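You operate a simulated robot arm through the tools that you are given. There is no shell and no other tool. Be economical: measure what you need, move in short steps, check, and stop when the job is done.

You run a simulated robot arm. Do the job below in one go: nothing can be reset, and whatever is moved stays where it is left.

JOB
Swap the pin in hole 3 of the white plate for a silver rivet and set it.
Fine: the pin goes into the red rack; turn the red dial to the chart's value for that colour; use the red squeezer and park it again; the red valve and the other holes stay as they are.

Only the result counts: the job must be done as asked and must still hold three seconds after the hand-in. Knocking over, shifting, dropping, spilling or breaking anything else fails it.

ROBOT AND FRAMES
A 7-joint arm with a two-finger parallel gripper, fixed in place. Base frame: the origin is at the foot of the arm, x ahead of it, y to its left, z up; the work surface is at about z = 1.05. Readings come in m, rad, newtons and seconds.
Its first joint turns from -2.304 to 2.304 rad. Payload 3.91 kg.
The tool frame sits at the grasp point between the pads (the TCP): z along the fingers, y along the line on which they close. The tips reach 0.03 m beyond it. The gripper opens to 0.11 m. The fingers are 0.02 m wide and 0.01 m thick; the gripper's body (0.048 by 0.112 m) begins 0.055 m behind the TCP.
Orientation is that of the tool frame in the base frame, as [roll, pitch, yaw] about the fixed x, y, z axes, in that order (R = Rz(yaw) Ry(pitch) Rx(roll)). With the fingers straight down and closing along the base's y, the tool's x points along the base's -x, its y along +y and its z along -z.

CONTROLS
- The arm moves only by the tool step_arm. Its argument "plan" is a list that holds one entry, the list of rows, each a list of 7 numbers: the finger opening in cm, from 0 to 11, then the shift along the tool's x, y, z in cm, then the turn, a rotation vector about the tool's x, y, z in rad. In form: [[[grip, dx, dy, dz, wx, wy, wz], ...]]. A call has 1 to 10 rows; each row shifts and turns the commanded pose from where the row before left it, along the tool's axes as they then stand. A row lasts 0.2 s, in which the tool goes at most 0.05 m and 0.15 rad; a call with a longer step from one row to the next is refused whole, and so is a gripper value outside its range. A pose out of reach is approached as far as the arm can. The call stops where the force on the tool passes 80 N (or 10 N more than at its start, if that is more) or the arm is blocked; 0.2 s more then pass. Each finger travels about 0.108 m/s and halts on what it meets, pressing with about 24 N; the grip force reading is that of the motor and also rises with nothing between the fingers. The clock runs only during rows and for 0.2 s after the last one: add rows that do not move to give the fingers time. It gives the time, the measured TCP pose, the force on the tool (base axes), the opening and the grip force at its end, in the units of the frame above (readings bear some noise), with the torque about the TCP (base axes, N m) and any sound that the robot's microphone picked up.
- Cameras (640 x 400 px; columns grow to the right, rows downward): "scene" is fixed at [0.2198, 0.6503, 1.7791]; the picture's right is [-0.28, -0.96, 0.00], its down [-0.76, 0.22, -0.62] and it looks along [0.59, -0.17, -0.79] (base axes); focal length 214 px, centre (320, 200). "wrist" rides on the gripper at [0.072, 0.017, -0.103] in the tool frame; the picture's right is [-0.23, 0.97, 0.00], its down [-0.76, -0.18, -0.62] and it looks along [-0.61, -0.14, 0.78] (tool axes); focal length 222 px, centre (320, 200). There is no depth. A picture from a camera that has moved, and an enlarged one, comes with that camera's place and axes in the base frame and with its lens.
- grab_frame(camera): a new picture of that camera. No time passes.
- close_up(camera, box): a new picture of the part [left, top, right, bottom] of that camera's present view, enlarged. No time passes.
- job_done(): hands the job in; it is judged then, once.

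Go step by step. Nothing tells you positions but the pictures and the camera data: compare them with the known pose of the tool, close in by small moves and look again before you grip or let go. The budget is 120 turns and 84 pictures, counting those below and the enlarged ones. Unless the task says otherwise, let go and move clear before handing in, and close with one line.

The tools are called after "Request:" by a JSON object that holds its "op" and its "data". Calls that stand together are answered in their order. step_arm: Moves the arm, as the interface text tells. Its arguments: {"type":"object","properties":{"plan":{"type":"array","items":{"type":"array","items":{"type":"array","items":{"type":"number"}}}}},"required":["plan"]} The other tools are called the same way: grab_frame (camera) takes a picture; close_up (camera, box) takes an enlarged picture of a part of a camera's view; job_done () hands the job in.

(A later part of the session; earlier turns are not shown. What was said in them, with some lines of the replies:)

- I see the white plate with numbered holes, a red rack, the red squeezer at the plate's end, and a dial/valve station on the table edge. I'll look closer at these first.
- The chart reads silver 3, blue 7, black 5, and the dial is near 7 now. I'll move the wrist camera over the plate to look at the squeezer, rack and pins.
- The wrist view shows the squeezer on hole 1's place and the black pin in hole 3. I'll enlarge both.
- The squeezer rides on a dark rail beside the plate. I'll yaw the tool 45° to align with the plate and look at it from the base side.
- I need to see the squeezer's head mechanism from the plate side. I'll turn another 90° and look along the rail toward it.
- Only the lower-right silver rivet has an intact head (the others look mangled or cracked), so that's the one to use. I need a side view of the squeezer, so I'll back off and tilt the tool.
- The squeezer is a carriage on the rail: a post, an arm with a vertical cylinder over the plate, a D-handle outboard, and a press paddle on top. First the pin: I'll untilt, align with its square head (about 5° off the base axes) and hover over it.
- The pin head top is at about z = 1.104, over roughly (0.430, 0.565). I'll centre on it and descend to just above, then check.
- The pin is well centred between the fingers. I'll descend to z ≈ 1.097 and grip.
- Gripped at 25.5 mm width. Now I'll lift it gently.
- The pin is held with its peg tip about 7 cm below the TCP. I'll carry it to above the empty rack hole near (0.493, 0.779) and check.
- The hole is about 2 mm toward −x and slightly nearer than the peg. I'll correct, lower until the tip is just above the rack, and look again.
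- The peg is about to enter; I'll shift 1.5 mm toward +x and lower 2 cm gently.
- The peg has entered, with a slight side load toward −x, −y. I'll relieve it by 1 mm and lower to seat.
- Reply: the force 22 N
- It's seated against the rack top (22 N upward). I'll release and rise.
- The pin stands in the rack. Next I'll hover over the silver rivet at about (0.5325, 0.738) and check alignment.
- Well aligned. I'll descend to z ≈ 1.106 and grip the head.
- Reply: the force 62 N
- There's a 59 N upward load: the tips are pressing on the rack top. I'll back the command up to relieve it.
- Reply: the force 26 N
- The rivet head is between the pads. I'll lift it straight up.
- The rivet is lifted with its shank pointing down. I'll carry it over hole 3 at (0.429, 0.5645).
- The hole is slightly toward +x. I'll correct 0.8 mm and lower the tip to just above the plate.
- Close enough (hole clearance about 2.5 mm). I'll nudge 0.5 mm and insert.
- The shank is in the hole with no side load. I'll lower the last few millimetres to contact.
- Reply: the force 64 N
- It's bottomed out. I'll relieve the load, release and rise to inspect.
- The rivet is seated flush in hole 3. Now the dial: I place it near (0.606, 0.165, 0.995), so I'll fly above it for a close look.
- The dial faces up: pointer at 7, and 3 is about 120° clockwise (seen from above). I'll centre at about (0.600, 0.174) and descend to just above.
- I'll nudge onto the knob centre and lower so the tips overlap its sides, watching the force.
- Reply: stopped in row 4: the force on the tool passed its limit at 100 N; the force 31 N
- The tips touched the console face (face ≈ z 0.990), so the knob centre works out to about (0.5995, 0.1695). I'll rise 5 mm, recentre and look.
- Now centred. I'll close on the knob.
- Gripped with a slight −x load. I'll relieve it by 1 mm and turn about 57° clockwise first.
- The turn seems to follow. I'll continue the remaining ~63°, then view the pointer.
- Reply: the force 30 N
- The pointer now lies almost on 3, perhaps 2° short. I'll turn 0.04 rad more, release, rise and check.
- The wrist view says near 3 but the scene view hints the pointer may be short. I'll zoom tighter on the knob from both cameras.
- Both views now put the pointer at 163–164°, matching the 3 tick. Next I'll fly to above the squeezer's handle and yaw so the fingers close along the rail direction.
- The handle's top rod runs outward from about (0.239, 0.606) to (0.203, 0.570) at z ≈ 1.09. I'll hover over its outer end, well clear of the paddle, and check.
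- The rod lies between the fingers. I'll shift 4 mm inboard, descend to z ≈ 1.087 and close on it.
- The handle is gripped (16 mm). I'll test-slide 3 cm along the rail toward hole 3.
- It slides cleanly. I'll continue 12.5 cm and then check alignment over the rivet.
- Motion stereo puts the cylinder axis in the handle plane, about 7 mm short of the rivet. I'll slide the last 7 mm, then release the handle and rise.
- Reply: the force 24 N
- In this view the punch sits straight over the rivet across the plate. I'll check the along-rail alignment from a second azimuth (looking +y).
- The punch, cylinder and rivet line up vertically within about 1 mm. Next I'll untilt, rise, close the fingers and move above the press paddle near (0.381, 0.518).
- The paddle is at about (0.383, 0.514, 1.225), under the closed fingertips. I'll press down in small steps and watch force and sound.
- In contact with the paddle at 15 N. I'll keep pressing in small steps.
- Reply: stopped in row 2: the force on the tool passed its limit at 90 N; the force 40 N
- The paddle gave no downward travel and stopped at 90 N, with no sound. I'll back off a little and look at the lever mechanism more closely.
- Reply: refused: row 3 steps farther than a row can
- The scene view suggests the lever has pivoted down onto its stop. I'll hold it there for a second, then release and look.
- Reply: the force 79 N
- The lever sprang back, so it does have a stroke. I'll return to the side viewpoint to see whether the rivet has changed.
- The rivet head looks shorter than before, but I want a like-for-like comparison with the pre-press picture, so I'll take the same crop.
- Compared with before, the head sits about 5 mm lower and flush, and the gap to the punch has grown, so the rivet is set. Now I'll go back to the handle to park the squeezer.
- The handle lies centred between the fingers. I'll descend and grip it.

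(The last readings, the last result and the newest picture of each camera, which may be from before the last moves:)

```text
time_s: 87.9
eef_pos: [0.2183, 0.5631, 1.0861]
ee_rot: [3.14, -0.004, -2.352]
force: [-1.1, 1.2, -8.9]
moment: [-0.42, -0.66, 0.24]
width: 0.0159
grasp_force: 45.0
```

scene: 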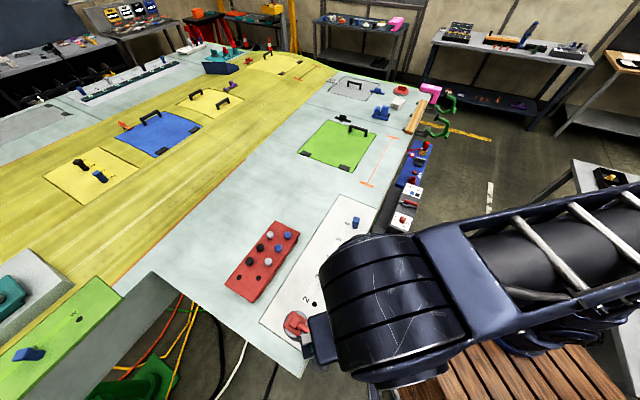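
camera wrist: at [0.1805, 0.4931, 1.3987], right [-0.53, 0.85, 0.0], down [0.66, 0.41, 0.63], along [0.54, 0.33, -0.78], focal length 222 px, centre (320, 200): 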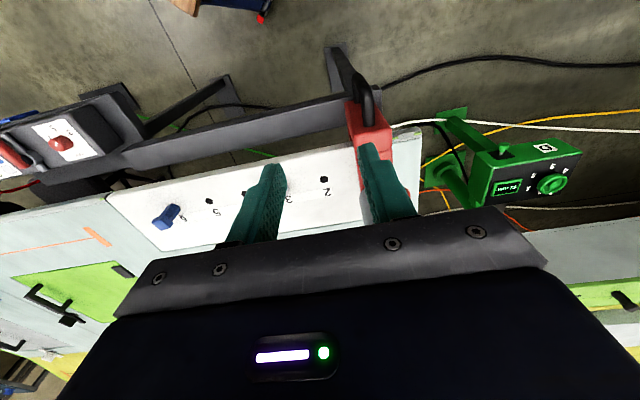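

Request:
{"op": "step_arm", "data": {"plan": [[[1, 0, 0.7, 0, 0, 0, 0], [1, 0, 0.7, 0, 0, 0, 0], [1, 0, 0, 0, 0, 0, 0], [1, 0, 0, 0, 0, 0, 0]]]}}

Request:
{"op": "close_up", "data": {"camera": "scene", "box": [250, 240, 410, 400]}}

```text
time_s: 88.9
eef_pos: [0.2089, 0.5744, 1.0861]
ee_rot: [3.139, -0.005, -2.355]
force: [-4.5, 6.3, -18.8]
moment: [0.03, -1.11, 0.15]
width: 0.0158
grasp_force: 44.8
```

```text
2.50 times, centred on (330, 320) of scene
camera zoom: at [0.2198, 0.6503, 1.7791], right [-0.28, -0.96, 0.0], down [-0.76, 0.22, -0.62], along [0.59, -0.17, -0.79], focal length 536 px, centre (295, -100)
```

zoom: 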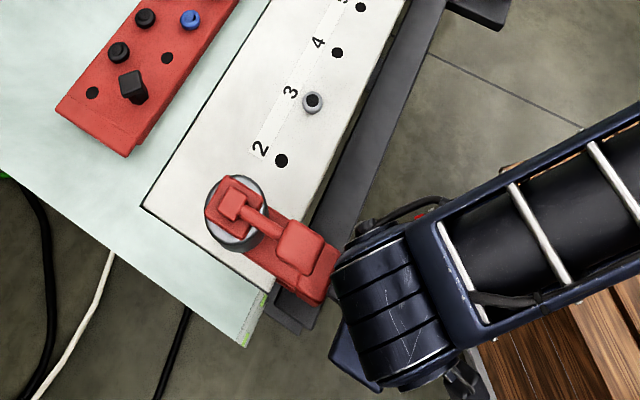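

The squeezer is back at its original spot, and the rivet now shows a dark formed centre, so it's set. I'll release the handle, rise clear and take a final look.

Request:
{"op": "step_arm", "data": {"plan": [[[4, 0, 0, 0, 0, 0, 0], [4, 0, 0, 0, 0, 0, 0], [4, 0, 0, -2, 0, 0, 0], [4, 0, 0, -4, 0, 0, 0], [4, 0, 0, -4.5, 0, 0, 0], [4, 0, 0, -4.5, 0, 0, 0], [4, 2, -3, -2, 0, 0, 0], [4, 0, -4, -2, 0, 0, 0], [4, 0, -4, -2, 0, 0, 0], [4, 0, 0, 0, 0, 0, 0]]]}}

Request:
{"op": "close_up", "data": {"camera": "scene", "box": [240, 200, 400, 360]}}

Request:
{"op": "close_up", "data": {"camera": "scene", "box": [310, 250, 350, 290]}}

Request:
{"op": "close_up", "data": {"camera": "scene", "box": [380, 180, 430, 230]}}

```text
time_s: 91.1
eef_pos: [0.2734, 0.4835, 1.2942]
ee_rot: [3.139, -0.004, -2.355]
force: [0.2, -0.1, 0.7]
moment: [0.01, -0.04, 0.02]
width: 0.04
grasp_force: 0.0
```

```text
2.50 times, centred on (320, 280) of scene
camera zoom: at [0.2198, 0.6503, 1.7791], right [-0.28, -0.96, 0.0], down [-0.76, 0.22, -0.62], along [0.59, -0.17, -0.79], focal length 536 px, centre (320, 0)
```

zoom: 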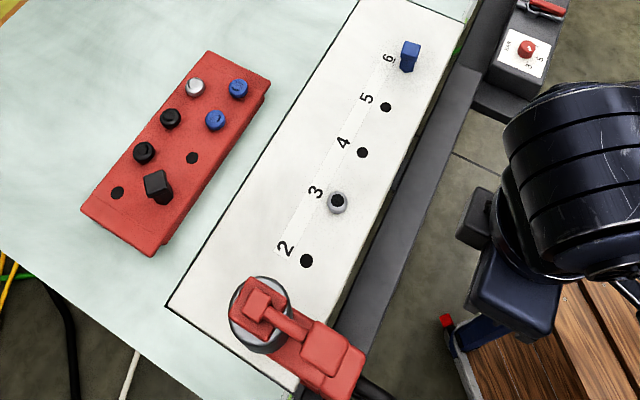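

```text
10.00 times, centred on (330, 270) of scene
camera zoom: at [0.2198, 0.6503, 1.7791], right [-0.28, -0.96, 0.0], down [-0.76, 0.22, -0.62], along [0.59, -0.17, -0.79], focal length 2145 px, centre (220, -500)
```

zoom: 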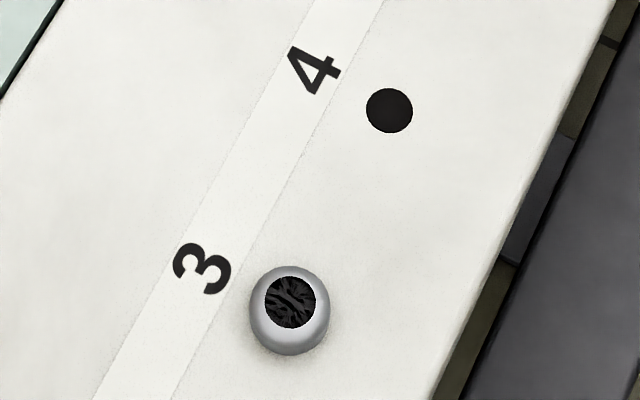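

```text
8.00 times, centred on (405, 205) of scene
camera zoom: at [0.2198, 0.6503, 1.7791], right [-0.28, -0.96, 0.0], down [-0.76, 0.22, -0.62], along [0.59, -0.17, -0.79], focal length 1716 px, centre (-360, 160)
```

zoom: 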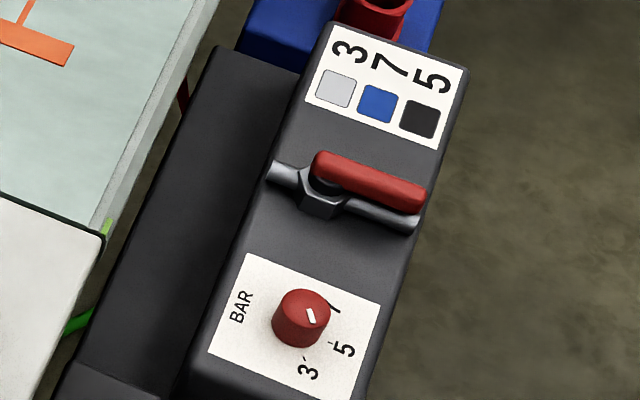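

The pin is in the red rack and the silver rivet in hole 3 shows its formed dark centre. The dial is on 3, the valve is untouched, the squeezer is parked and the arm is clear, so I'm handing in.

Request:
{"op": "job_done", "data": {}}

```text
The job is handed in.
```

I swapped the black pin in hole 3 for a silver rivet, set it with the red squeezer at dial 3, and parked the squeezer again. No sound confirmed the set; I judged it from the head sitting about 5 mm lower and its centre turning dark.
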